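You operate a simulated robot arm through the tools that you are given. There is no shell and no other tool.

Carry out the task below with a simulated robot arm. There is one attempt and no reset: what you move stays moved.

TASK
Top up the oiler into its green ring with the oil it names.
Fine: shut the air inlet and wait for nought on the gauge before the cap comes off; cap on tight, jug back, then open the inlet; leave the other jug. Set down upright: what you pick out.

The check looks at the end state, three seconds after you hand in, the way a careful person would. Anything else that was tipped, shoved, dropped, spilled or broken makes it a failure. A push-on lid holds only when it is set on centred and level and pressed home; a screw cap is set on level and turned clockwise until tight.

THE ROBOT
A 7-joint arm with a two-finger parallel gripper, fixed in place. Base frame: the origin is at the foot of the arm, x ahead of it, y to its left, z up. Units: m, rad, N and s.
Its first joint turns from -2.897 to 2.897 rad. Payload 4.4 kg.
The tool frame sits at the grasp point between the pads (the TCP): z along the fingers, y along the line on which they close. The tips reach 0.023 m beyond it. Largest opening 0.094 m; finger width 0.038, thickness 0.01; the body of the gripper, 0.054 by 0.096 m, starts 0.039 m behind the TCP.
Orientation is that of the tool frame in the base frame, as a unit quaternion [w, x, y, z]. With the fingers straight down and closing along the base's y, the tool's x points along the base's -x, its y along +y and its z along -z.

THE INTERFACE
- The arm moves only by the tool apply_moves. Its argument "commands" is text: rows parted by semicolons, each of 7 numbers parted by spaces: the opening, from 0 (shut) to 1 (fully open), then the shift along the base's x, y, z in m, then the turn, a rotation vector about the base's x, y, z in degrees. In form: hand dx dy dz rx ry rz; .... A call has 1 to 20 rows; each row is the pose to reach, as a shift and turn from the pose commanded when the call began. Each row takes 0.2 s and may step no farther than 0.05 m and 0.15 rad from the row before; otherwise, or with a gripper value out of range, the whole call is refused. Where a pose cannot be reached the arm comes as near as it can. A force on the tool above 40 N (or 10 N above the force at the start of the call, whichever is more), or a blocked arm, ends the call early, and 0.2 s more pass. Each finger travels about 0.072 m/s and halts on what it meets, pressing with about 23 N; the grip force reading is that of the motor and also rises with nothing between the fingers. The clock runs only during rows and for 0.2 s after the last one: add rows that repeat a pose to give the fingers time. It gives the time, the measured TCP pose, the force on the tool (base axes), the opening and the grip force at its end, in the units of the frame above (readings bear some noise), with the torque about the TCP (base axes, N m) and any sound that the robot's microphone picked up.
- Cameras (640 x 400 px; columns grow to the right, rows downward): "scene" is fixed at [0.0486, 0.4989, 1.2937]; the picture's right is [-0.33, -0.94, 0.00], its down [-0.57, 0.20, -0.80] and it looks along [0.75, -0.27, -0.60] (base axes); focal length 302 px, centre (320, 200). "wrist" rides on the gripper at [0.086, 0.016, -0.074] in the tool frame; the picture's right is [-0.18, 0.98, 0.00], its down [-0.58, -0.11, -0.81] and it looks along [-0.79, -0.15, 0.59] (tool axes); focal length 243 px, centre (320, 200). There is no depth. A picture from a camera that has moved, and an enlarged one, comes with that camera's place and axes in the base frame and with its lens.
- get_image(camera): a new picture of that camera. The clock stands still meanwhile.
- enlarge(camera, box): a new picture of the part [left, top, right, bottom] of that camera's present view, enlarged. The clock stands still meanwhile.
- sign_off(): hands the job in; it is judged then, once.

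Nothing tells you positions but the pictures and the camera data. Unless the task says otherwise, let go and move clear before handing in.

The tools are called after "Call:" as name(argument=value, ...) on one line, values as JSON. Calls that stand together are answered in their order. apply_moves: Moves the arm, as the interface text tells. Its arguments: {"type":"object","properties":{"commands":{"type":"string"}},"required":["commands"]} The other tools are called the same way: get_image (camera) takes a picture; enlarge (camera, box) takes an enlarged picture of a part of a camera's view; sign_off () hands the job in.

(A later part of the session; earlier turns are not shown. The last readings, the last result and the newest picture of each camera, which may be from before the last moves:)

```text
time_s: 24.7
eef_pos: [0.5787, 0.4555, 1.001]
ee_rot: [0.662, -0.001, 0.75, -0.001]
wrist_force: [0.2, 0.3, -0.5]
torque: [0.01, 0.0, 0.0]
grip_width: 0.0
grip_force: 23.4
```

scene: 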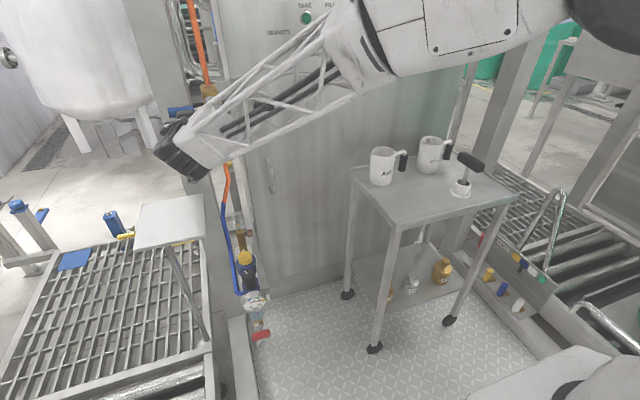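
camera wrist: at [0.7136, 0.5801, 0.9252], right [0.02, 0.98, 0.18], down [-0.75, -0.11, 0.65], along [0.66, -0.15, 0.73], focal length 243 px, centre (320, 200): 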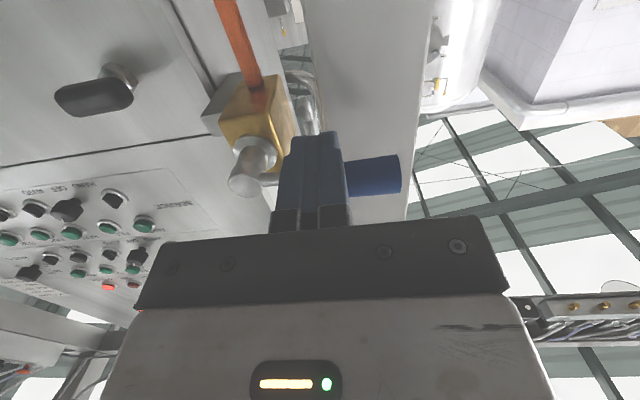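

Clear of the lever. Now I'll turn the tool back to vertical and open the fingers.

Call:
apply_moves(commands="0 0 0 0 0 8 0; 0 0 0 0 0 16 0; 0 0 0 0 0 24 0; 0.5 0 0 0 0 32 0; 1 0 0 0 0 40 0; 1 0 0 0 0 48 0; 1 0 0 0 0 56 0; 1 0 0 0 0 64 0; 1 0 0 0 0 72 0; 1 0 0 0 0 80 0; 1 0 0 0 0 82.9 0; 1 0 0 0 0 82.9 0")

Call:
enlarge(camera="scene", box=[180, 70, 260, 160])

Call:
enlarge(camera="scene", box=[200, 230, 300, 350])

Call:
get_image(camera="wrist")

```text
time_s: 27.3
eef_pos: [0.5769, 0.4543, 1.0029]
ee_rot: [-0.001, -0.002, 1.0, -0.001]
wrist_force: [-0.6, 0.2, 0.9]
torque: [-0.04, -0.01, -0.03]
grip_width: 0.094
grip_force: 0.0
```

```text
4.44 times, centred on (220, 115) of scene
camera zoom: at [0.0486, 0.4989, 1.2937], right [-0.33, -0.94, 0.0], down [-0.57, 0.2, -0.8], along [0.75, -0.27, -0.6], focal length 1340 px, centre (764, 578)
```

zoom: 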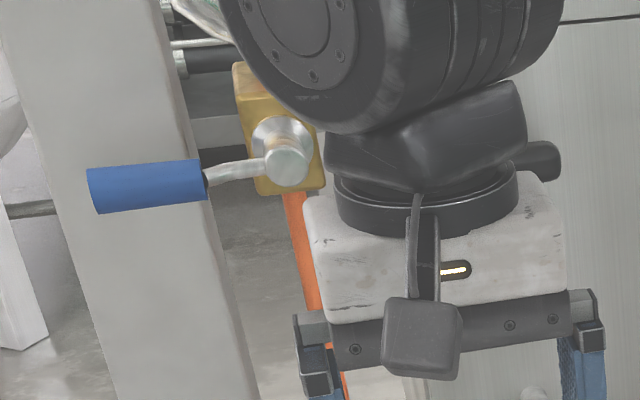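

```text
3.33 times, centred on (250, 290) of scene
camera zoom: at [0.0486, 0.4989, 1.2937], right [-0.33, -0.94, 0.0], down [-0.57, 0.2, -0.8], along [0.75, -0.27, -0.6], focal length 1005 px, centre (553, -100)
```

zoom: 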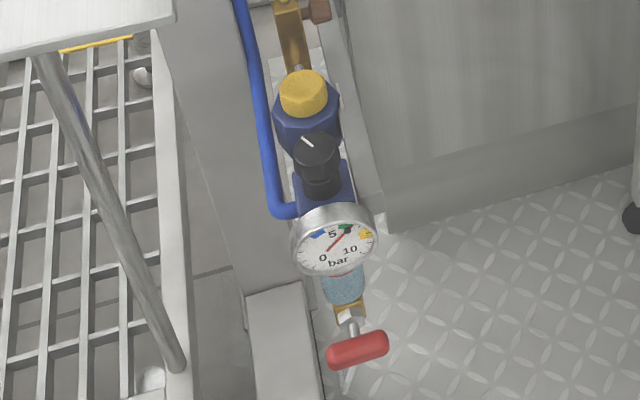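

```text
taken
camera wrist: at [0.4889, 0.4702, 1.0788], right [0.18, 0.98, 0.0], down [0.58, -0.11, 0.81], along [0.79, -0.15, -0.59], focal length 243 px, centre (320, 200)
```

wrist: 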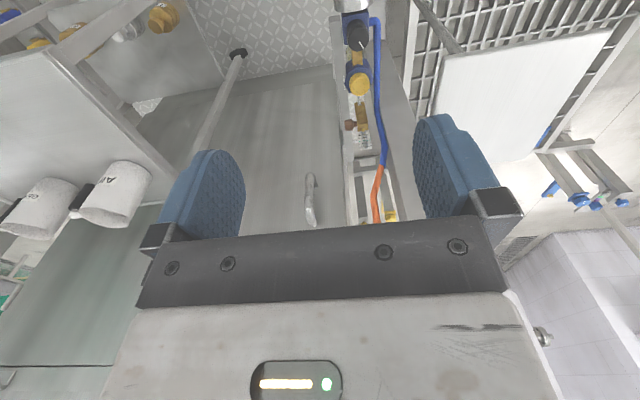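

The lever is clearly across the line now. I'll read the gauge closely.

Call:
enlarge(camera="scene", box=[236, 285, 276, 315])

Call:
enlarge(camera="scene", box=[230, 170, 260, 240])

```text
13.33 times, centred on (256, 300) of scene
camera zoom: at [0.0486, 0.4989, 1.2937], right [-0.33, -0.94, 0.0], down [-0.57, 0.2, -0.8], along [0.75, -0.27, -0.6], focal length 4020 px, centre (1173, -1133)
```

zoom: 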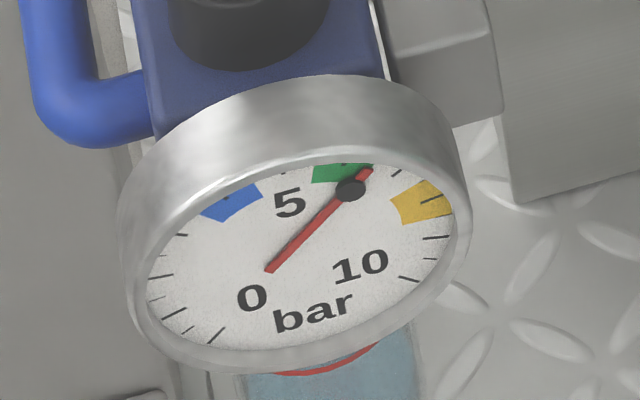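

```text
5.71 times, centred on (245, 205) of scene
camera zoom: at [0.0486, 0.4989, 1.2937], right [-0.33, -0.94, 0.0], down [-0.57, 0.2, -0.8], along [0.75, -0.27, -0.6], focal length 1723 px, centre (749, 171)
```

zoom: 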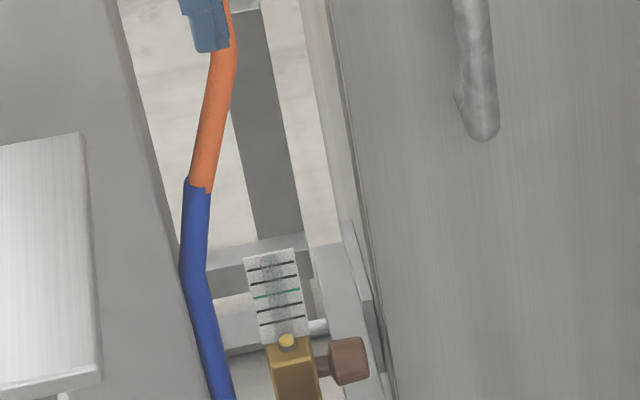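

The needle is at 0 and the flowmeter ball has dropped, so the pressure is off. Now I'll move above the yellow cap with the tool vertical and yawed 45°, staying clear of the panel edge at y≈0.56.

Call:
apply_moves(commands="1 0.03 0.005 -0.01 0 0 7.5; 1 0.065 0.012 -0.03 0 0 15; 1 0.1 0.02 -0.055 0 0 22.5; 1 0.13 0.028 -0.085 0 0 30; 1 0.16 0.035 -0.12 0 0 37.5; 1 0.19 0.042 -0.15 0 0 45; 1 0.21 0.047 -0.18 0 0 45; 1 0.223 0.049 -0.203 0 0 45; 1 0.223 0.049 -0.203 0 0 45")

Call:
get_image(camera="wrist")

Call:
get_image(camera="scene")

Call:
enlarge(camera="scene", box=[236, 285, 276, 315])

```text
time_s: 29.3
eef_pos: [0.8009, 0.5028, 0.8007]
ee_rot: [0.0, -0.384, 0.923, 0.0]
wrist_force: [0.0, 1.1, 0.2]
torque: [-0.01, 0.0, 0.04]
grip_width: 0.0937
grip_force: 0.0
```

```text
taken
camera wrist: at [0.7261, 0.453, 0.8759], right [-0.57, 0.82, 0.0], down [0.49, 0.34, 0.81], along [0.66, 0.46, -0.59], focal length 243 px, centre (320, 200)
```

wrist: 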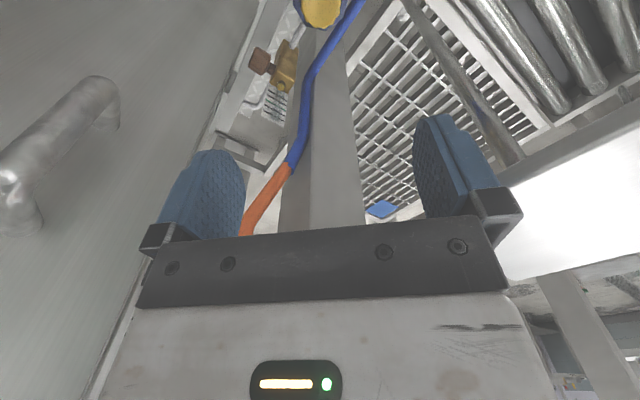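

```text
taken
```

scene: 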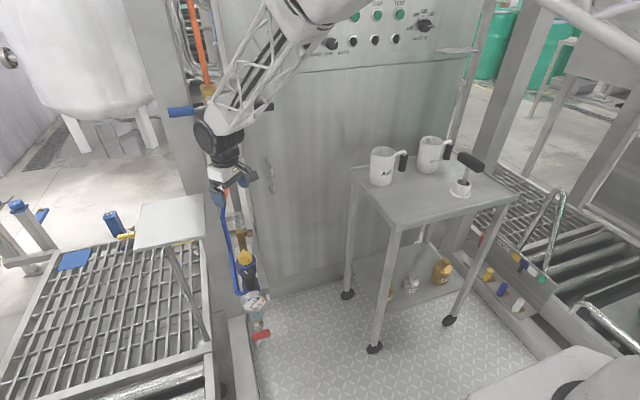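

```text
13.33 times, centred on (256, 300) of scene
camera zoom: at [0.0486, 0.4989, 1.2937], right [-0.33, -0.94, 0.0], down [-0.57, 0.2, -0.8], along [0.75, -0.27, -0.6], focal length 4020 px, centre (1173, -1133)
```

zoom: 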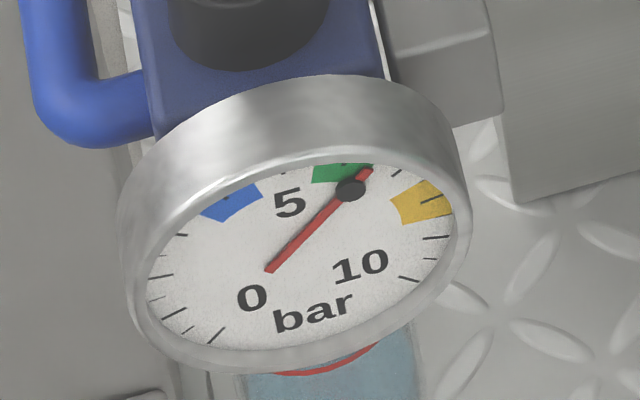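

The gauge is steady at nought. I'll descend to a close hover above the cap to check centring.

Call:
apply_moves(commands="0.75 0 0 -0.035 0 0 0; 0.75 0 0 -0.07 0 0 0; 0.75 0 0 -0.105 0 0 0; 0.75 0 0 -0.14 0 0 0; 0.75 0 0 -0.17 0 0 0; 0.75 0 0 -0.17 0 0 0")

Call:
get_image(camera="wrist")

Call:
get_image(camera="scene")

Call:
enlarge(camera="wrist", box=[260, 0, 380, 120])

Call:
enlarge(camera="scene", box=[180, 130, 280, 280])

```text
time_s: 30.7
eef_pos: [0.8012, 0.5043, 0.6315]
ee_rot: [0.001, -0.384, 0.923, -0.001]
wrist_force: [0.0, 0.6, -0.2]
torque: [0.01, 0.01, -0.01]
grip_width: 0.0704
grip_force: 0.1
```

```text
taken
camera wrist: at [0.7275, 0.4545, 0.708], right [-0.57, 0.82, 0.0], down [0.49, 0.34, 0.81], along [0.66, 0.46, -0.59], focal length 243 px, centre (320, 200)
```

wrist: 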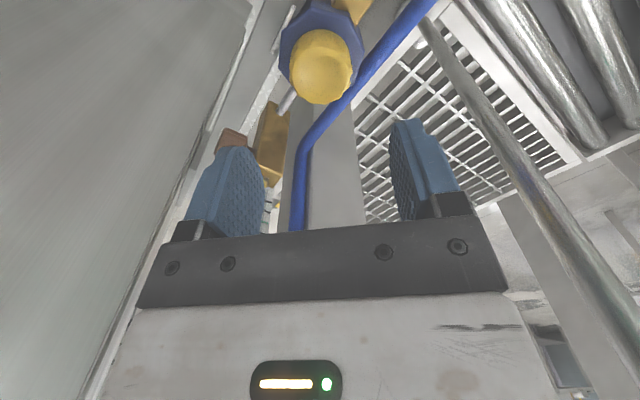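

```text
taken
```

scene: 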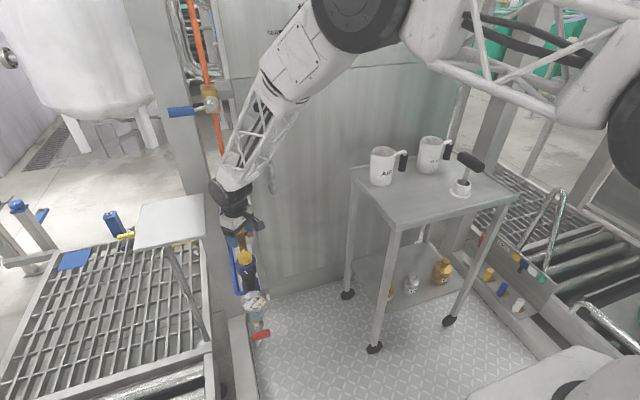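

```text
3.33 times, centred on (320, 60) of wrist
camera zoom: at [0.7275, 0.4545, 0.708], right [-0.57, 0.82, 0.0], down [0.49, 0.34, 0.81], along [0.66, 0.46, -0.59], focal length 809 px, centre (320, 667)
```

zoom: 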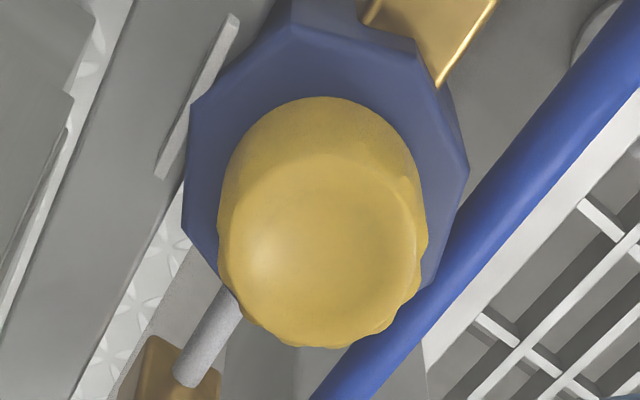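

```text
2.67 times, centred on (230, 205) of scene
camera zoom: at [0.0486, 0.4989, 1.2937], right [-0.33, -0.94, 0.0], down [-0.57, 0.2, -0.8], along [0.75, -0.27, -0.6], focal length 804 px, centre (560, 187)
```

zoom: 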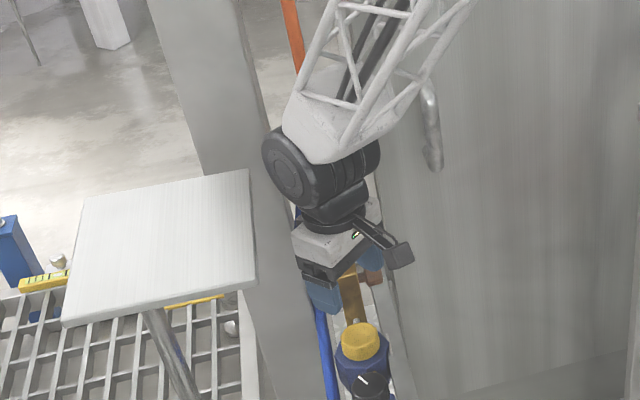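

The wrist clears the panel edge, and the cap centre is at (0.801, 0.506). I'll rotate to the start of a counter-clockwise stroke, then lower the fingers around the cap.

Call:
apply_moves(commands="0.75 0 0.001 -0.01 0 0 -8; 0.75 0 0.001 -0.02 0 0 -16; 0.75 0 0.001 -0.03 0 0 -24; 0.75 0 0.001 -0.035 0 0 -32; 0.75 0 0.001 -0.035 0 0 -40; 0.75 0 0.001 -0.035 0 0 -48; 0.75 0 0.001 -0.035 0 0 -56; 0.75 0 0.001 -0.035 0 0 -64; 0.75 0 0.001 -0.035 0 0 -72; 0.75 0 0.001 -0.035 0 0 -80; 0.75 0 0.001 -0.035 0 0 -85; 0.75 0 0.001 -0.035 0 0 -85")

Call:
get_image(camera="wrist")

Call:
enlarge(camera="scene", box=[180, 130, 280, 280])

```text
time_s: 33.3
eef_pos: [0.7991, 0.5033, 0.5956]
ee_rot: [-0.001, 0.341, 0.94, -0.001]
wrist_force: [-0.7, 0.8, 0.9]
torque: [-0.01, 0.02, 0.0]
grip_width: 0.0707
grip_force: 0.2
```

```text
taken
camera wrist: at [0.7427, 0.5715, 0.6717], right [0.77, 0.64, 0.0], down [0.38, -0.46, 0.81], along [0.51, -0.62, -0.59], focal length 243 px, centre (320, 200)
```

wrist: 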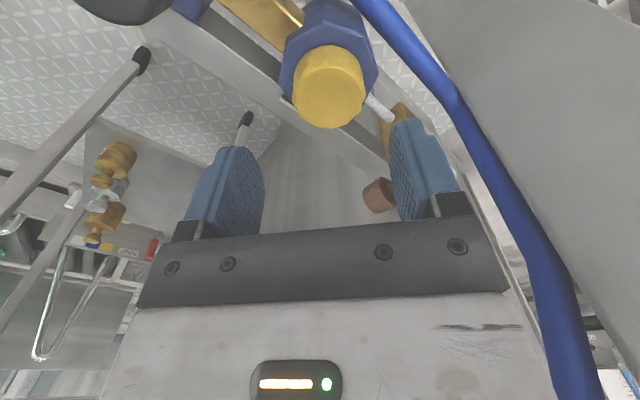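

```text
2.67 times, centred on (230, 205) of scene
camera zoom: at [0.0486, 0.4989, 1.2937], right [-0.33, -0.94, 0.0], down [-0.57, 0.2, -0.8], along [0.75, -0.27, -0.6], focal length 804 px, centre (560, 187)
```

zoom: 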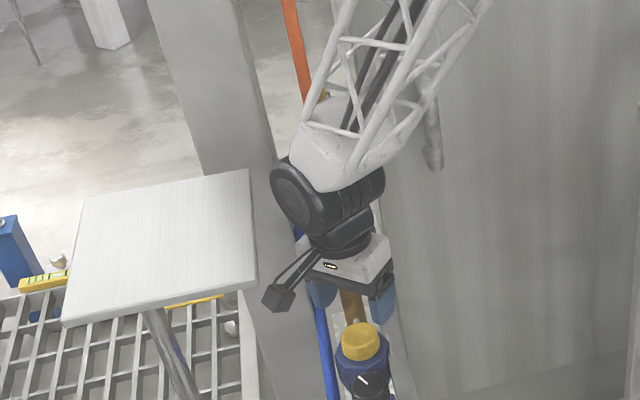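

Call:
enlarge(camera="wrist", box=[260, 20, 400, 140])

```text
3.33 times, centred on (330, 80) of wrist
camera zoom: at [0.7427, 0.5715, 0.6717], right [0.77, 0.64, 0.0], down [0.38, -0.46, 0.81], along [0.51, -0.62, -0.59], focal length 809 px, centre (287, 600)
```

zoom: 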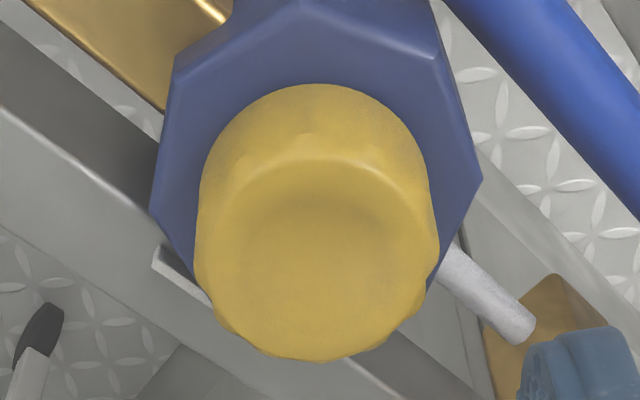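

Cap centre refines to (0.8015, 0.507). I'll correct by a few millimetres, descend, and close on the cap.

Call:
apply_moves(commands="0.75 0.0024 0.0037 0 0 0 0; 0.75 0.0024 0.0037 -0.02 0 0 0; 0.75 0.0024 0.0037 -0.04 0 0 0; 0.75 0.0024 0.0037 -0.055 0 0 0; 0.75 0.0024 0.0037 -0.064 0 0 0; 0.75 0.0024 0.0037 -0.064 0 0 0")

Call:
get_image(camera="wrist")

Call:
enlarge(camera="scene", box=[190, 150, 290, 300])

```text
time_s: 34.7
eef_pos: [0.8015, 0.5073, 0.5318]
ee_rot: [-0.001, 0.342, 0.94, -0.001]
wrist_force: [-0.2, 0.0, -0.1]
torque: [0.01, -0.01, 0.03]
grip_width: 0.0706
grip_force: 0.0
```

```text
taken
camera wrist: at [0.7446, 0.5755, 0.6081], right [0.77, 0.64, 0.0], down [0.38, -0.46, 0.81], along [0.51, -0.62, -0.59], focal length 243 px, centre (320, 200)
```

wrist: 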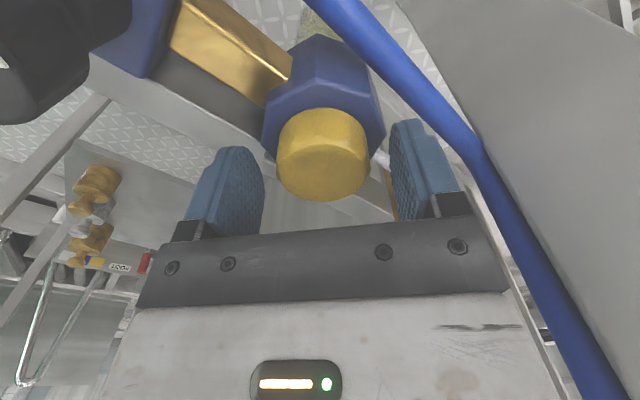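

```text
2.67 times, centred on (240, 225) of scene
camera zoom: at [0.0486, 0.4989, 1.2937], right [-0.33, -0.94, 0.0], down [-0.57, 0.2, -0.8], along [0.75, -0.27, -0.6], focal length 804 px, centre (533, 133)
```

zoom: 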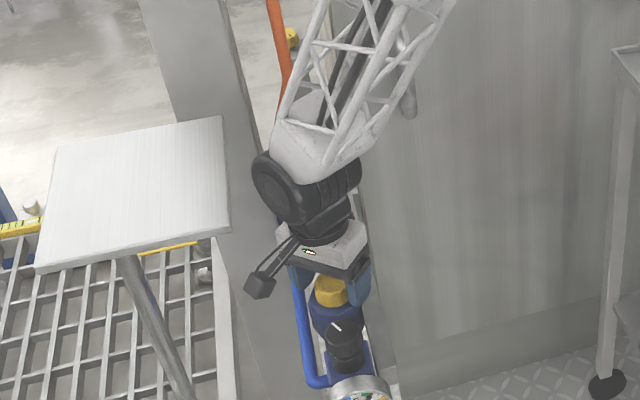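

The cap sits centred between the pads. Closing now.

Call:
apply_moves(commands="0.4 0 0 0 0 0 0; 0.3 0 0 0 0 0 0; 0.3 0 0 0 0 0 0")

```text
time_s: 35.5
eef_pos: [0.803, 0.5078, 0.5317]
ee_rot: [0.0, 0.34, 0.94, 0.0]
wrist_force: [11.0, 14.6, -4.5]
torque: [0.24, -0.2, 0.04]
grip_width: 0.0461
grip_force: 23.0
```

The grip is 46 mm and slightly off-centre. I'll shift to relieve the side force before turning.

Call:
apply_moves(commands="0.3 0.0015 0.0018 0 0 0 0; 0.3 0.0015 0.0018 0 0 0 0")

```text
time_s: 36.1
eef_pos: [0.8035, 0.508, 0.5304]
ee_rot: [-0.001, 0.34, 0.94, -0.001]
wrist_force: [-11.8, -9.9, 13.7]
torque: [-0.26, 0.26, -0.06]
grip_width: 0.0467
grip_force: 22.7
```

Call:
apply_moves(commands="0.3 -0.0008 -0.0008 0.0005 0 0 0; 0.3 -0.0008 -0.0008 0.0005 0 0 0")

```text
time_s: 36.7
eef_pos: [0.8034, 0.508, 0.5308]
ee_rot: [0.0, 0.341, 0.94, -0.001]
wrist_force: [7.8, -6.5, -12.4]
torque: [-0.14, -0.16, -0.03]
grip_width: 0.0465
grip_force: 23.2
```

Remaining forces are small. I'll turn counter-clockwise and watch the readings.

Call:
apply_moves(commands="0.3 0 0 0 0 0 7; 0.3 0 0 0 0 0 14; 0.3 0 0 0.0002 0 0 21; 0.3 0 0 0.0003 0 0 28; 0.3 0 0 0.0003 0 0 28")

Call:
enlarge(camera="wrist", box=[230, 80, 410, 240])

```text
time_s: 38.0
eef_pos: [0.8022, 0.5077, 0.5324]
ee_rot: [-0.001, 0.102, 0.995, -0.002]
wrist_force: [3.1, -8.5, 2.2]
torque: [-0.12, -0.11, 0.0]
grip_width: 0.0464
grip_force: 22.7
stopped in row 5: the force on the tool passed its limit at 40 N (the readings are from after the stop); the commanded pose is now the measured one
```

```text
2.50 times, centred on (320, 160) of wrist
camera zoom: at [0.7193, 0.5411, 0.6081], right [0.38, 0.92, 0.0], down [0.55, -0.22, 0.81], along [0.74, -0.31, -0.59], focal length 606 px, centre (320, 300)
```

zoom: 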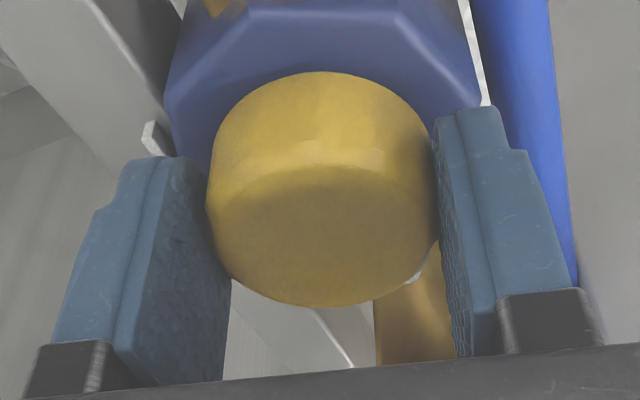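

It turned 28° without slip visible. I'll continue in smaller calls with a slight upward allowance.

Call:
apply_moves(commands="0.3 0 0 0.0002 0 0 7; 0.3 0 0 0.0004 0 0 14; 0.3 0 0 0.0006 0 0 21; 0.3 0 0 0.0008 0 0 28; 0.3 0 0 0.0008 0 0 28")

```text
time_s: 39.2
eef_pos: [0.802, 0.5074, 0.5318]
ee_rot: [-0.001, -0.142, 0.99, -0.002]
wrist_force: [5.7, -34.9, 2.9]
torque: [-0.52, -0.22, -0.05]
grip_width: 0.0468
grip_force: 23.3
```

Call:
apply_moves(commands="0.3 0 -0.0007 0 0 0 0; 0.3 0 -0.0007 0.0002 0 0 7; 0.3 0 -0.0007 0.0004 0 0 14; 0.3 0 -0.0007 0.0006 0 0 21; 0.3 0 -0.0007 0.0008 0 0 28; 0.3 0 -0.0007 0.0008 0 0 28")

Call:
enlarge(camera="wrist", box=[230, 80, 410, 240])

```text
time_s: 40.1
eef_pos: [0.8026, 0.5061, 0.5315]
ee_rot: [-0.001, -0.261, 0.965, -0.002]
wrist_force: [10.7, -10.1, -3.5]
torque: [-0.06, -0.22, -0.01]
grip_width: 0.0465
grip_force: 23.1
stopped in row 4: the force on the tool passed its limit at 46 N (the readings are from after the stop); the commanded pose is now the measured one
```

```text
2.50 times, centred on (320, 160) of wrist
camera zoom: at [0.7178, 0.4762, 0.6081], right [-0.34, 0.94, 0.0], down [0.56, 0.2, 0.81], along [0.76, 0.27, -0.59], focal length 606 px, centre (320, 300)
```

zoom: 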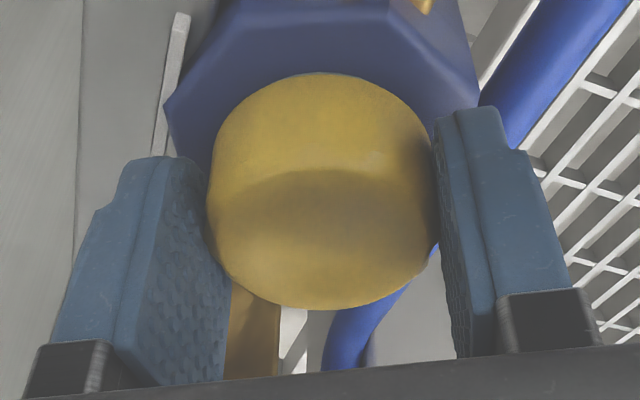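

Call:
apply_moves(commands="0.3 0 0 0.0002 0 0 7; 0.3 0 0 0.0003 0 0 14; 0.3 0 0 0.0005 0 0 21; 0.3 0 0 0.0005 0 0 21")

Call:
enlarge(camera="wrist", box=[270, 90, 370, 210])

```text
time_s: 41.0
eef_pos: [0.8027, 0.5041, 0.5315]
ee_rot: [0.0, -0.431, 0.902, -0.002]
wrist_force: [10.9, -5.7, -6.0]
torque: [-0.09, -0.12, -0.02]
grip_width: 0.0462
grip_force: 22.7
stopped in row 4: the force on the tool passed its limit at 41 N (the readings are from after the stop); the commanded pose is now the measured one
```

```text
3.33 times, centred on (320, 150) of wrist
camera zoom: at [0.7343, 0.4478, 0.6085], right [-0.65, 0.76, 0.0], down [0.45, 0.39, 0.81], along [0.61, 0.52, -0.59], focal length 809 px, centre (320, 367)
```

zoom: 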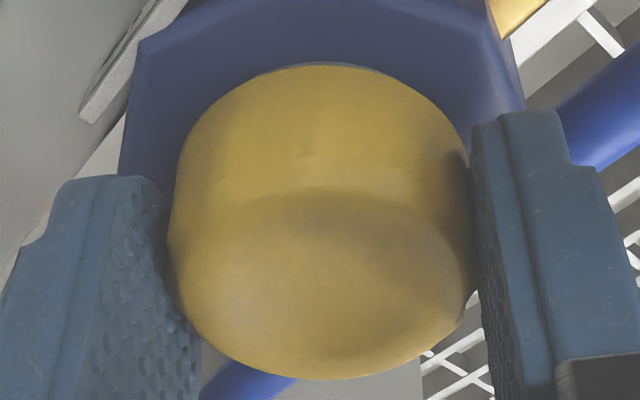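

The cap centre is about 3 mm off the tool axis, at roughly (0.805, 0.506). I'll continue the stroke rotating about that point.

Call:
apply_moves(commands="0.3 0.0003 -0.0003 0.0001 0 0 7; 0.3 0.0006 -0.0005 0.0002 0 0 14; 0.3 0.0009 -0.0007 0.0003 0 0 21; 0.3 0.0013 -0.0008 0.0004 0 0 28; 0.3 0.0016 -0.0009 0.0005 0 0 35; 0.3 0.002 -0.001 0.0006 0 0 42; 0.3 0.0024 -0.001 0.0007 0 0 49; 0.3 0.0024 -0.001 0.0007 0 0 49")

Call:
enlarge(camera="wrist", box=[270, 90, 370, 210])

```text
time_s: 42.8
eef_pos: [0.805, 0.5045, 0.533]
ee_rot: [-0.001, 0.767, -0.641, 0.001]
wrist_force: [5.9, -2.5, 2.4]
torque: [-0.15, 0.01, -0.03]
grip_width: 0.0462
grip_force: 23.2
```

```text
3.33 times, centred on (320, 150) of wrist
camera zoom: at [0.8027, 0.4161, 0.6097], right [-1.0, 0.01, 0.0], down [0.0, 0.59, 0.81], along [0.01, 0.81, -0.59], focal length 809 px, centre (320, 367)
```

zoom: 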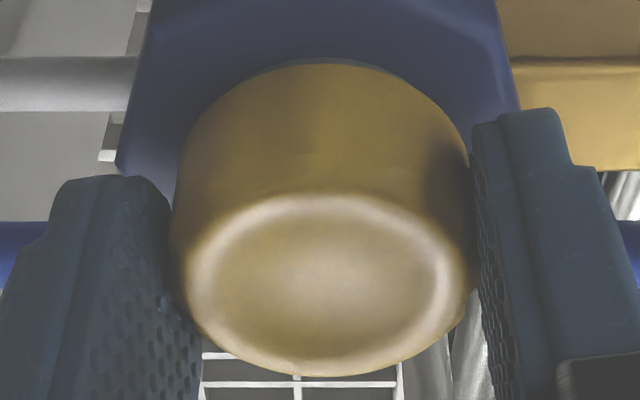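

The turn went smoothly this time. About 140° done; I'll test a slight lift to see whether the cap is free.

Call:
apply_moves(commands="0.3 0 0 0.002 0 0 0; 0.3 0 0 0.004 0 0 0; 0.3 0 0 0.004 0 0 0")

Call:
enlarge(camera="wrist", box=[270, 90, 370, 210])

```text
time_s: 43.6
eef_pos: [0.8057, 0.5046, 0.5365]
ee_rot: [-0.001, 0.767, -0.641, 0.003]
wrist_force: [17.5, 3.9, -15.5]
torque: [-0.01, -0.18, -0.05]
grip_width: 0.0463
grip_force: 23.1
```

```text
3.33 times, centred on (320, 150) of wrist
camera zoom: at [0.8026, 0.4159, 0.6127], right [-1.0, 0.01, 0.0], down [0.0, 0.59, 0.81], along [0.01, 0.81, -0.59], focal length 809 px, centre (320, 367)
```

zoom: 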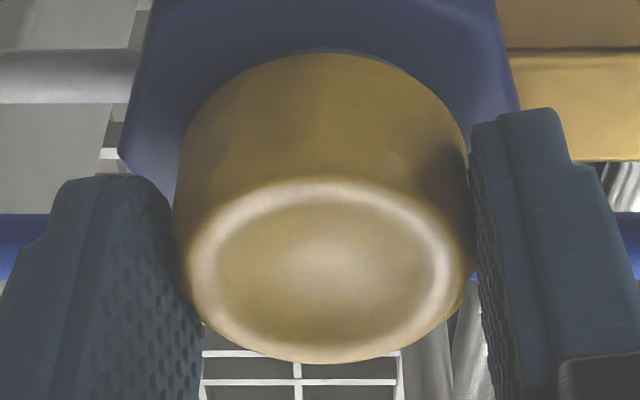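

The pads slid on the cap, so it's still threaded. I'll lower back, release, rewind, and take another stroke centred on (0.805, 0.506).

Call:
apply_moves(commands="0.3 0 0 -0.004 0 0 0; 0.65 0 0 -0.004 0 0 0; 0.65 0 0.001 -0.004 0 0 0; 0.65 0 0.0015 -0.004 0 0 -8; 0.65 0 0.0015 -0.004 0 0 -16; 0.65 0 0.0015 -0.004 0 0 -24; 0.65 0 0.0015 -0.004 0 0 -32; 0.65 0 0.0015 -0.004 0 0 -40; 0.65 0 0.0015 -0.004 0 0 -48; 0.65 0 0.0015 -0.004 0 0 -56; 0.65 0 0.0015 -0.004 0 0 -64; 0.65 0 0.0015 -0.004 0 0 -72; 0.65 0 0.0015 -0.004 0 0 -80; 0.65 0 0.0015 -0.004 0 0 -88; 0.65 0 0.0015 -0.004 0 0 -96; 0.65 0 0.0015 -0.004 0 0 -104; 0.65 0 0.0015 -0.004 0 0 -112; 0.65 0 0.0015 -0.004 0 0 -120; 0.65 0 0.0015 -0.004 0 0 -128; 0.65 0 0.0015 -0.004 0 0 -136")

Call:
enlarge(camera="wrist", box=[230, 80, 410, 240])

```text
time_s: 47.8
eef_pos: [0.8048, 0.5055, 0.5327]
ee_rot: [-0.002, 0.309, 0.951, 0.0]
wrist_force: [0.7, -0.1, 0.8]
torque: [0.0, 0.01, -0.02]
grip_width: 0.061
grip_force: 0.1
```

```text
2.50 times, centred on (320, 160) of wrist
camera zoom: at [0.7429, 0.5691, 0.6097], right [0.73, 0.69, 0.0], down [0.41, -0.43, 0.81], along [0.55, -0.59, -0.59], focal length 606 px, centre (320, 300)
```

zoom: 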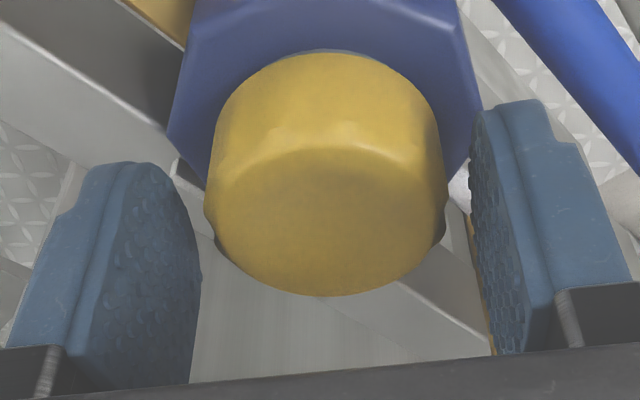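

Call:
apply_moves(commands="0.65 -0.0008 -0.0008 -0.001 0 0 0; 0.4 -0.0008 -0.0008 -0.001 0 0 0; 0.3 -0.0008 -0.0008 -0.001 0 0 0; 0.3 -0.0008 -0.0008 -0.001 0 0 0")

```text
time_s: 48.8
eef_pos: [0.8048, 0.5069, 0.5333]
ee_rot: [-0.001, 0.307, 0.952, 0.0]
wrist_force: [23.5, 30.8, -6.2]
torque: [0.35, -0.24, -0.01]
grip_width: 0.0467
grip_force: 23.1
```

Call:
apply_moves(commands="0.3 0.0012 0.0018 0 0 0 0; 0.3 0.0012 0.0018 0 0 0 0")

```text
time_s: 49.4
eef_pos: [0.8069, 0.5064, 0.5341]
ee_rot: [-0.001, 0.308, 0.951, 0.0]
wrist_force: [11.1, -1.1, 21.4]
torque: [-0.04, -0.28, 0.02]
grip_width: 0.0464
grip_force: 22.9
```

Call:
apply_moves(commands="0.3 0 0 0 0 0 7; 0.3 0 0 0.0001 0 0 14; 0.3 0 0 0.0002 0 0 21; 0.3 0 0 0.0003 0 0 28; 0.3 0 0 0.0004 0 0 35; 0.3 0 0 0.0005 0 0 42; 0.3 0 0 0.0006 0 0 49")

Call:
enlarge(camera="wrist", box=[230, 80, 410, 240])

```text
time_s: 51.0
eef_pos: [0.8058, 0.5052, 0.5328]
ee_rot: [-0.002, -0.114, 0.993, -0.002]
wrist_force: [0.0, 0.1, 0.4]
torque: [0.0, -0.01, -0.02]
grip_width: 0.0466
grip_force: 23.3
```

```text
2.50 times, centred on (320, 160) of wrist
camera zoom: at [0.7156, 0.5022, 0.6089], right [-0.05, 1.0, 0.0], down [0.59, 0.03, 0.8], along [0.8, 0.03, -0.59], focal length 606 px, centre (320, 300)
```

zoom: 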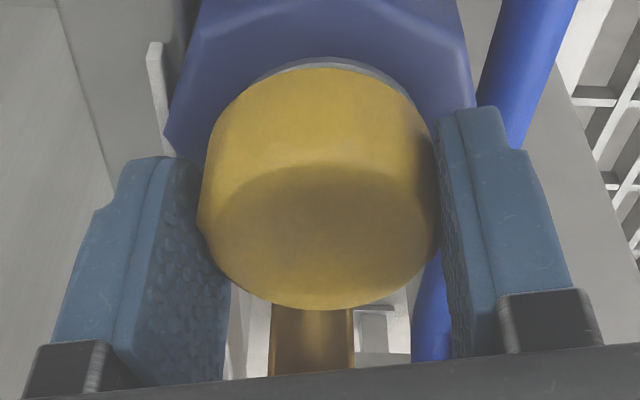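

The forces dropped to zero, so the cap has come free. I'll lift it straight up slowly.

Call:
apply_moves(commands="0.3 0 0 0.006 0 0 0; 0.3 0 0 0.012 0 0 0; 0.3 0 0 0.025 0 0 0; 0.3 0 0 0.045 0 0 0; 0.3 0 0 0.065 0 0 0; 0.3 0 0 0.065 0 0 0")

Call:
get_image(camera="wrist")

Call:
enlarge(camera="scene", box=[190, 180, 290, 330])

```text
time_s: 52.4
eef_pos: [0.8054, 0.5071, 0.5977]
ee_rot: [-0.001, -0.115, 0.993, -0.002]
wrist_force: [-0.2, 0.3, -0.2]
torque: [0.04, 0.0, 0.01]
grip_width: 0.0467
grip_force: 23.1
```

```text
taken
camera wrist: at [0.7155, 0.5034, 0.6738], right [-0.04, 1.0, 0.0], down [0.59, 0.03, 0.81], along [0.8, 0.03, -0.59], focal length 243 px, centre (320, 200)
```

wrist: 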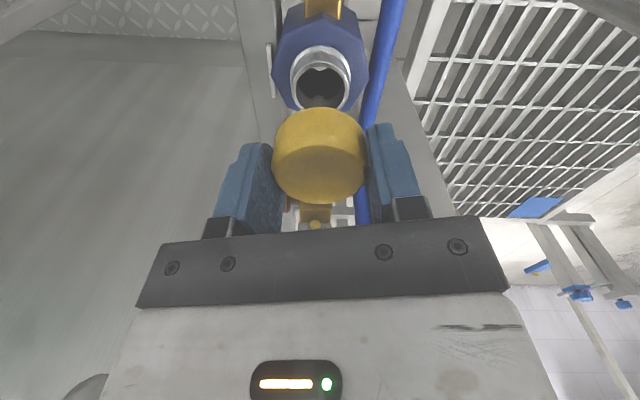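

```text
2.67 times, centred on (240, 255) of scene
camera zoom: at [0.0486, 0.4989, 1.2937], right [-0.33, -0.94, 0.0], down [-0.57, 0.2, -0.8], along [0.75, -0.27, -0.6], focal length 804 px, centre (533, 53)
```

zoom: 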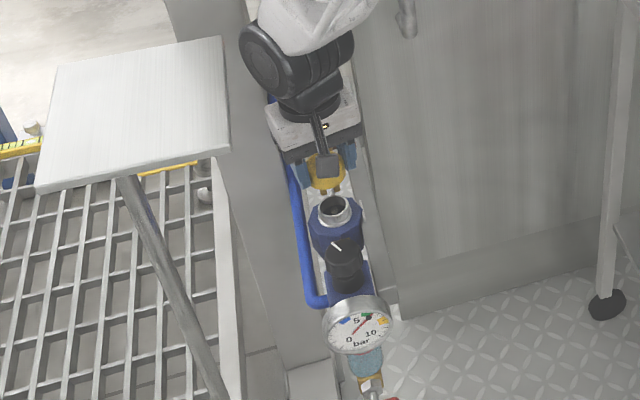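

The cap is off and the threaded neck is visible. I'll measure the neck for later, then take the cap up.

Call:
enlarge(camera="wrist", box=[260, 20, 380, 120])

Call:
enlarge(camera="scene", box=[225, 235, 265, 275])

```text
4.00 times, centred on (320, 70) of wrist
camera zoom: at [0.7155, 0.5034, 0.6738], right [-0.04, 1.0, 0.0], down [0.59, 0.03, 0.81], along [0.8, 0.03, -0.59], focal length 970 px, centre (320, 720)
```

zoom: 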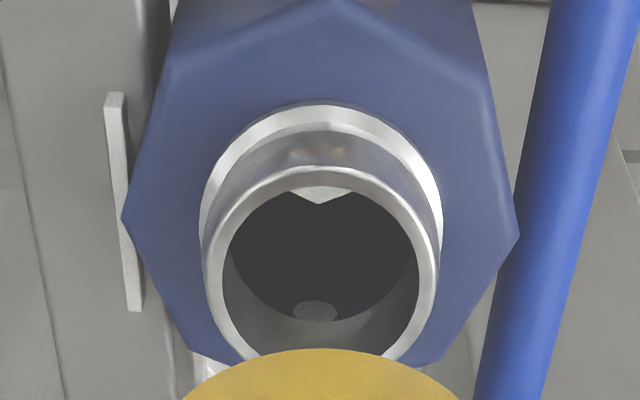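

```text
10.00 times, centred on (245, 255) of scene
camera zoom: at [0.0486, 0.4989, 1.2937], right [-0.33, -0.94, 0.0], down [-0.57, 0.2, -0.8], along [0.75, -0.27, -0.6], focal length 3015 px, centre (1070, -350)
```

zoom: 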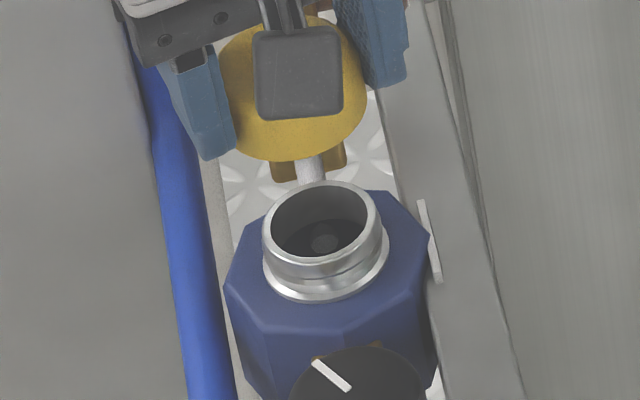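

Neck rim is at about (0.80, 0.506, 0.522) with a roughly 32 mm opening. I'll lift the cap straight up and carry it to a free spot on the trolley near (0.67, 0.0).

Call:
apply_moves(commands="0.3 0 0 0.045 0 0 0; 0.3 0 0 0.09 0 0 0; 0.3 0 0 0.135 0 0 0; 0.3 0 0 0.18 0 0 0; 0.3 0 0 0.225 0 0 0; 0.3 0 0 0.27 0 0 0; 0.3 0 0 0.315 0 0 0; 0.3 -0.01 -0.03 0.34 0 0 0; 0.3 -0.022 -0.075 0.345 0 0 -3; 0.3 -0.034 -0.12 0.345 0 0 -6; 0.3 -0.046 -0.165 0.345 0 0 -9; 0.3 -0.058 -0.21 0.345 0 0 -13; 0.3 -0.07 -0.255 0.345 0 0 -13; 0.3 -0.082 -0.3 0.345 0 0 -13; 0.3 -0.094 -0.345 0.345 0 0 -13; 0.3 -0.106 -0.39 0.345 0 0 -13; 0.3 -0.118 -0.43 0.345 0 0 -13; 0.3 -0.13 -0.47 0.345 0 0 -13; 0.3 -0.135 -0.507 0.34 0 0 -13; 0.3 -0.135 -0.507 0.34 0 0 -13")

Call:
get_image(camera="wrist")

Call:
get_image(camera="scene")

```text
time_s: 54.0
eef_pos: [0.7817, 0.5063, 0.8674]
ee_rot: [-0.026, -0.121, 0.992, -0.014]
wrist_force: [0.7, 0.3, -0.4]
torque: [-0.01, 0.0, 0.0]
grip_width: 0.0464
grip_force: 22.8
stopped in row 8: the force on the tool passed its limit at 88 N (the readings are from after the stop); the commanded pose is now the measured one
```

```text
taken
camera wrist: at [0.695, 0.5038, 0.948], right [-0.06, 1.0, -0.03], down [0.63, 0.06, 0.78], along [0.78, 0.03, -0.63], focal length 243 px, centre (320, 200)
```

wrist: 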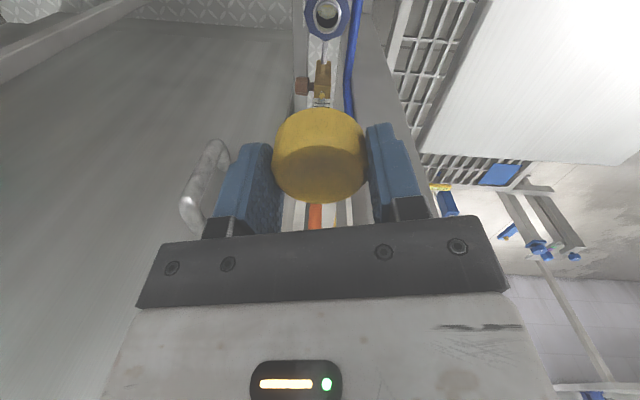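

```text
taken
```

scene: 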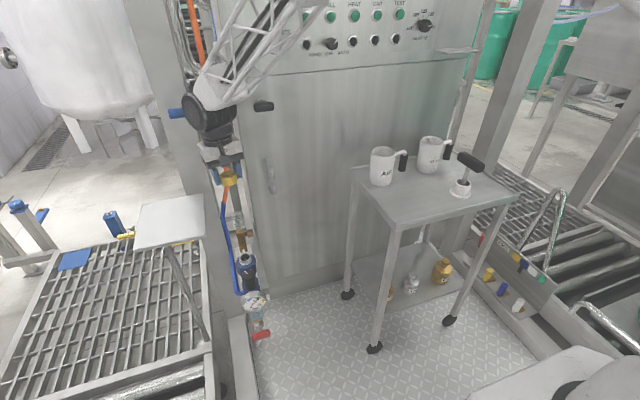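

The hand hit the valve hub from below on the way up. I'll check the valve, the gauge and the cap before moving.

Call:
enlarge(camera="scene", box=[150, 70, 270, 200])

Call:
enlarge(camera="scene", box=[236, 285, 276, 315])

```text
3.08 times, centred on (210, 135) of scene
camera zoom: at [0.0486, 0.4989, 1.2937], right [-0.33, -0.94, 0.0], down [-0.57, 0.2, -0.8], along [0.75, -0.27, -0.6], focal length 928 px, centre (658, 400)
```

zoom: 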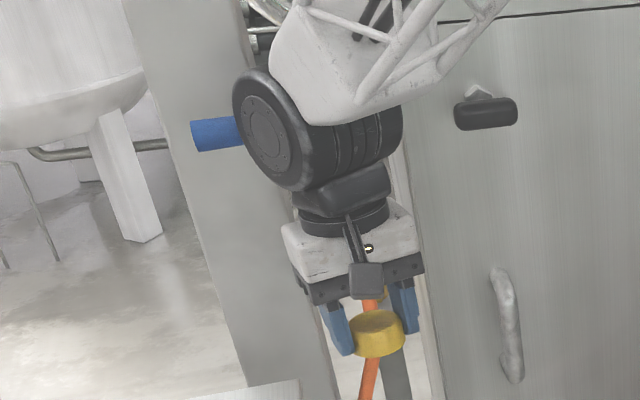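

```text
13.33 times, centred on (256, 300) of scene
camera zoom: at [0.0486, 0.4989, 1.2937], right [-0.33, -0.94, 0.0], down [-0.57, 0.2, -0.8], along [0.75, -0.27, -0.6], focal length 4020 px, centre (1173, -1133)
```

zoom: 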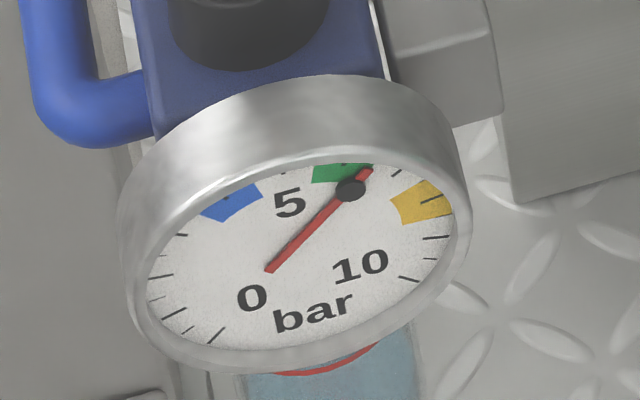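

The lever is still shut, the gauge still reads nought, and the cap is held. I'll back away toward the robot and −y before going anywhere higher.

Call:
apply_moves(commands="0.3 -0.02 -0.015 -0.005 0 0 0; 0.3 -0.05 -0.045 -0.005 0 0 0; 0.3 -0.08 -0.08 0 0 0 0; 0.3 -0.1 -0.12 0.02 0 0 0; 0.3 -0.11 -0.16 0.04 0 0 0; 0.3 -0.11 -0.2 0.06 0 0 0; 0.3 -0.11 -0.2 0.06 0 0 0")

Call:
enlarge(camera="scene", box=[150, 70, 270, 200])

Call:
get_image(camera="scene")

```text
time_s: 55.6
eef_pos: [0.6712, 0.3048, 0.9194]
ee_rot: [-0.029, -0.119, 0.992, -0.016]
wrist_force: [-0.5, -0.7, -0.6]
torque: [-0.03, -0.01, -0.02]
grip_width: 0.0465
grip_force: 22.7
```

```text
3.08 times, centred on (210, 135) of scene
camera zoom: at [0.0486, 0.4989, 1.2937], right [-0.33, -0.94, 0.0], down [-0.57, 0.2, -0.8], along [0.75, -0.27, -0.6], focal length 928 px, centre (658, 400)
```

zoom: 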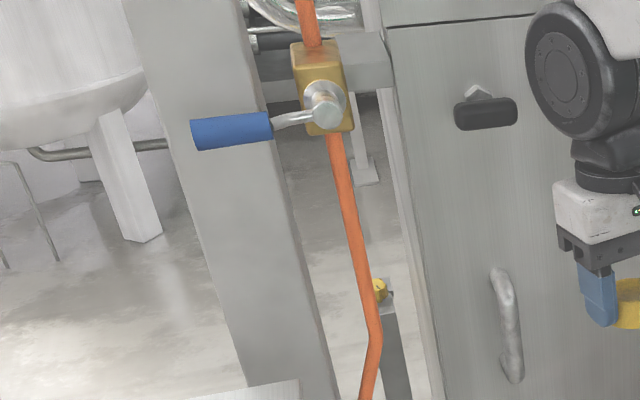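

```text
taken
```

scene: 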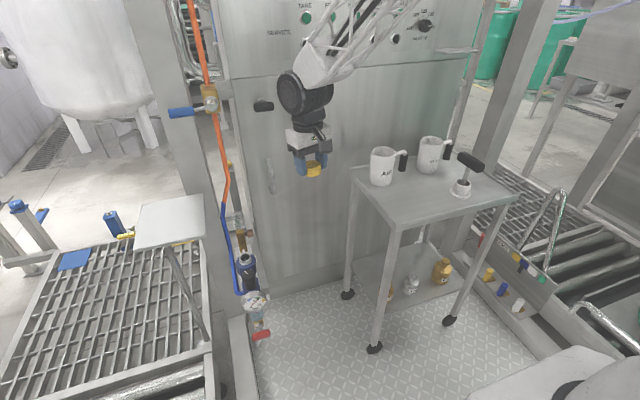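

All undisturbed. I'll level the tool and carry the cap over the front-left part of the trolley.

Call:
apply_moves(commands="0.3 0 -0.04 0 0.6 -1.1 -4.6; 0.3 0 -0.085 0 1.2 -2.2 -9.2; 0.3 0 -0.13 0 1.83 -3.3 -13.7; 0.3 0 -0.175 0 1.83 -3.3 -13.7; 0.3 0 -0.22 0 1.83 -3.3 -13.7; 0.3 0 -0.265 -0.01 1.83 -3.3 -13.7; 0.3 0 -0.3 -0.03 1.83 -3.3 -13.7; 0.3 0 -0.305 -0.07 1.83 -3.3 -13.7; 0.3 0 -0.305 -0.11 1.83 -3.3 -13.7; 0.3 0 -0.305 -0.11 1.83 -3.3 -13.7")

Call:
get_image(camera="wrist")

Call:
get_image(camera="scene")

Call:
enlarge(camera="scene", box=[330, 110, 530, 240])

```text
time_s: 57.8
eef_pos: [0.6721, -0.0011, 0.8086]
ee_rot: [-0.001, 0.0, 1.0, 0.0]
wrist_force: [0.5, -0.2, 0.1]
torque: [-0.01, 0.01, -0.02]
grip_width: 0.0467
grip_force: 23.2
```

```text
taken
camera wrist: at [0.5834, 0.0151, 0.8864], right [0.18, 0.98, 0.0], down [0.58, -0.11, 0.81], along [0.79, -0.15, -0.59], focal length 243 px, centre (320, 200)
```

wrist: 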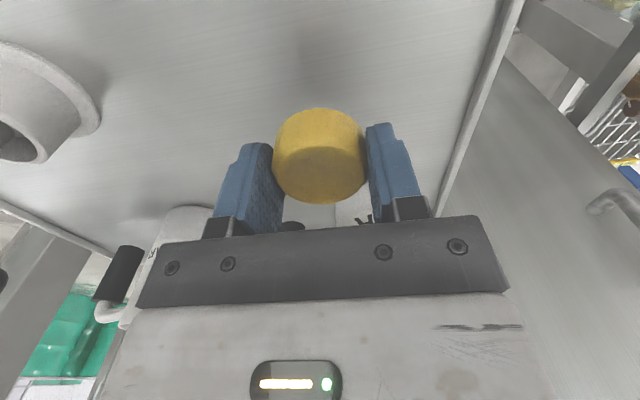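

```text
taken
```

scene: 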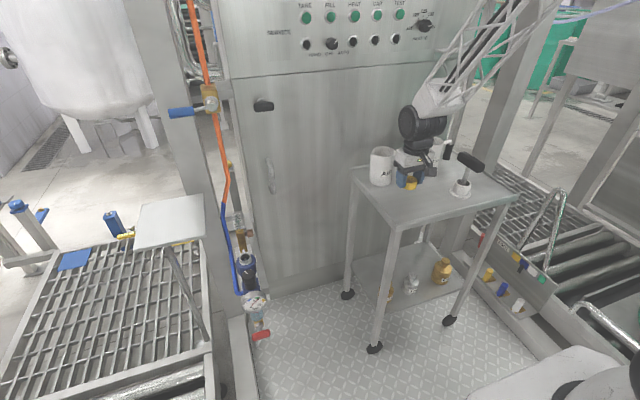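

```text
3.08 times, centred on (430, 175) of scene
camera zoom: at [0.0486, 0.4989, 1.2937], right [-0.33, -0.94, 0.0], down [-0.57, 0.2, -0.8], along [0.75, -0.27, -0.6], focal length 928 px, centre (-18, 277)
```

zoom: 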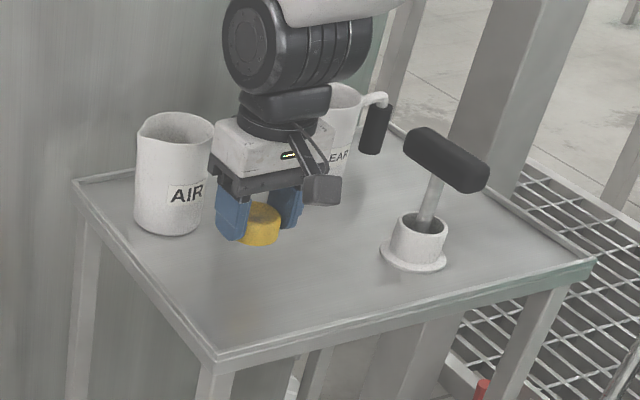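

The spot below the cap is clear. I'll lower it gently until contact.

Call:
apply_moves(commands="0.3 -0.01 0 -0.03 0 0 0; 0.3 -0.01 0 -0.06 0 0 0; 0.3 -0.01 0 -0.066 0 0 0; 0.3 -0.01 0 -0.07 0 0 0; 0.3 -0.01 0 -0.073 0 0 0; 0.3 -0.01 0 -0.073 0 0 0")

Call:
get_image(camera="wrist")

Call:
enlarge(camera="scene", box=[370, 160, 450, 210])

```text
time_s: 58.4
eef_pos: [0.6639, -0.0018, 0.7628]
ee_rot: [0.001, 0.0, 1.0, 0.0]
wrist_force: [-2.7, -0.5, 13.4]
torque: [-0.35, 0.35, 0.07]
grip_width: 0.0466
grip_force: 22.7
stopped in row 2: the force on the tool passed its limit at 194 N (the readings are from after the stop); the commanded pose is now the measured one
```

```text
taken
camera wrist: at [0.5758, 0.0145, 0.8391], right [0.18, 0.98, 0.0], down [0.58, -0.11, 0.81], along [0.79, -0.15, -0.59], focal length 243 px, centre (320, 200)
```

wrist: 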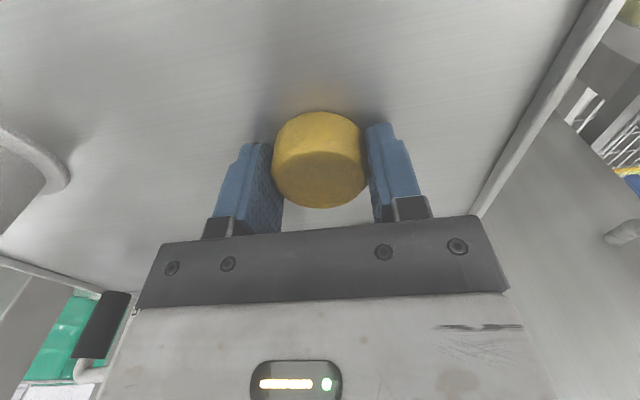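

```text
8.00 times, centred on (410, 185) of scene
camera zoom: at [0.0486, 0.4989, 1.2937], right [-0.33, -0.94, 0.0], down [-0.57, 0.2, -0.8], along [0.75, -0.27, -0.6], focal length 2412 px, centre (-400, 320)
```

zoom: 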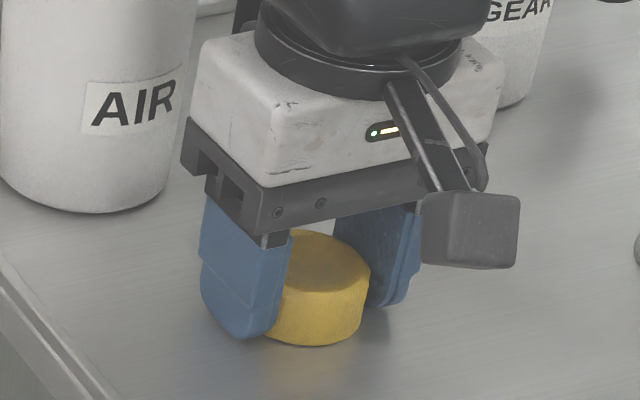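

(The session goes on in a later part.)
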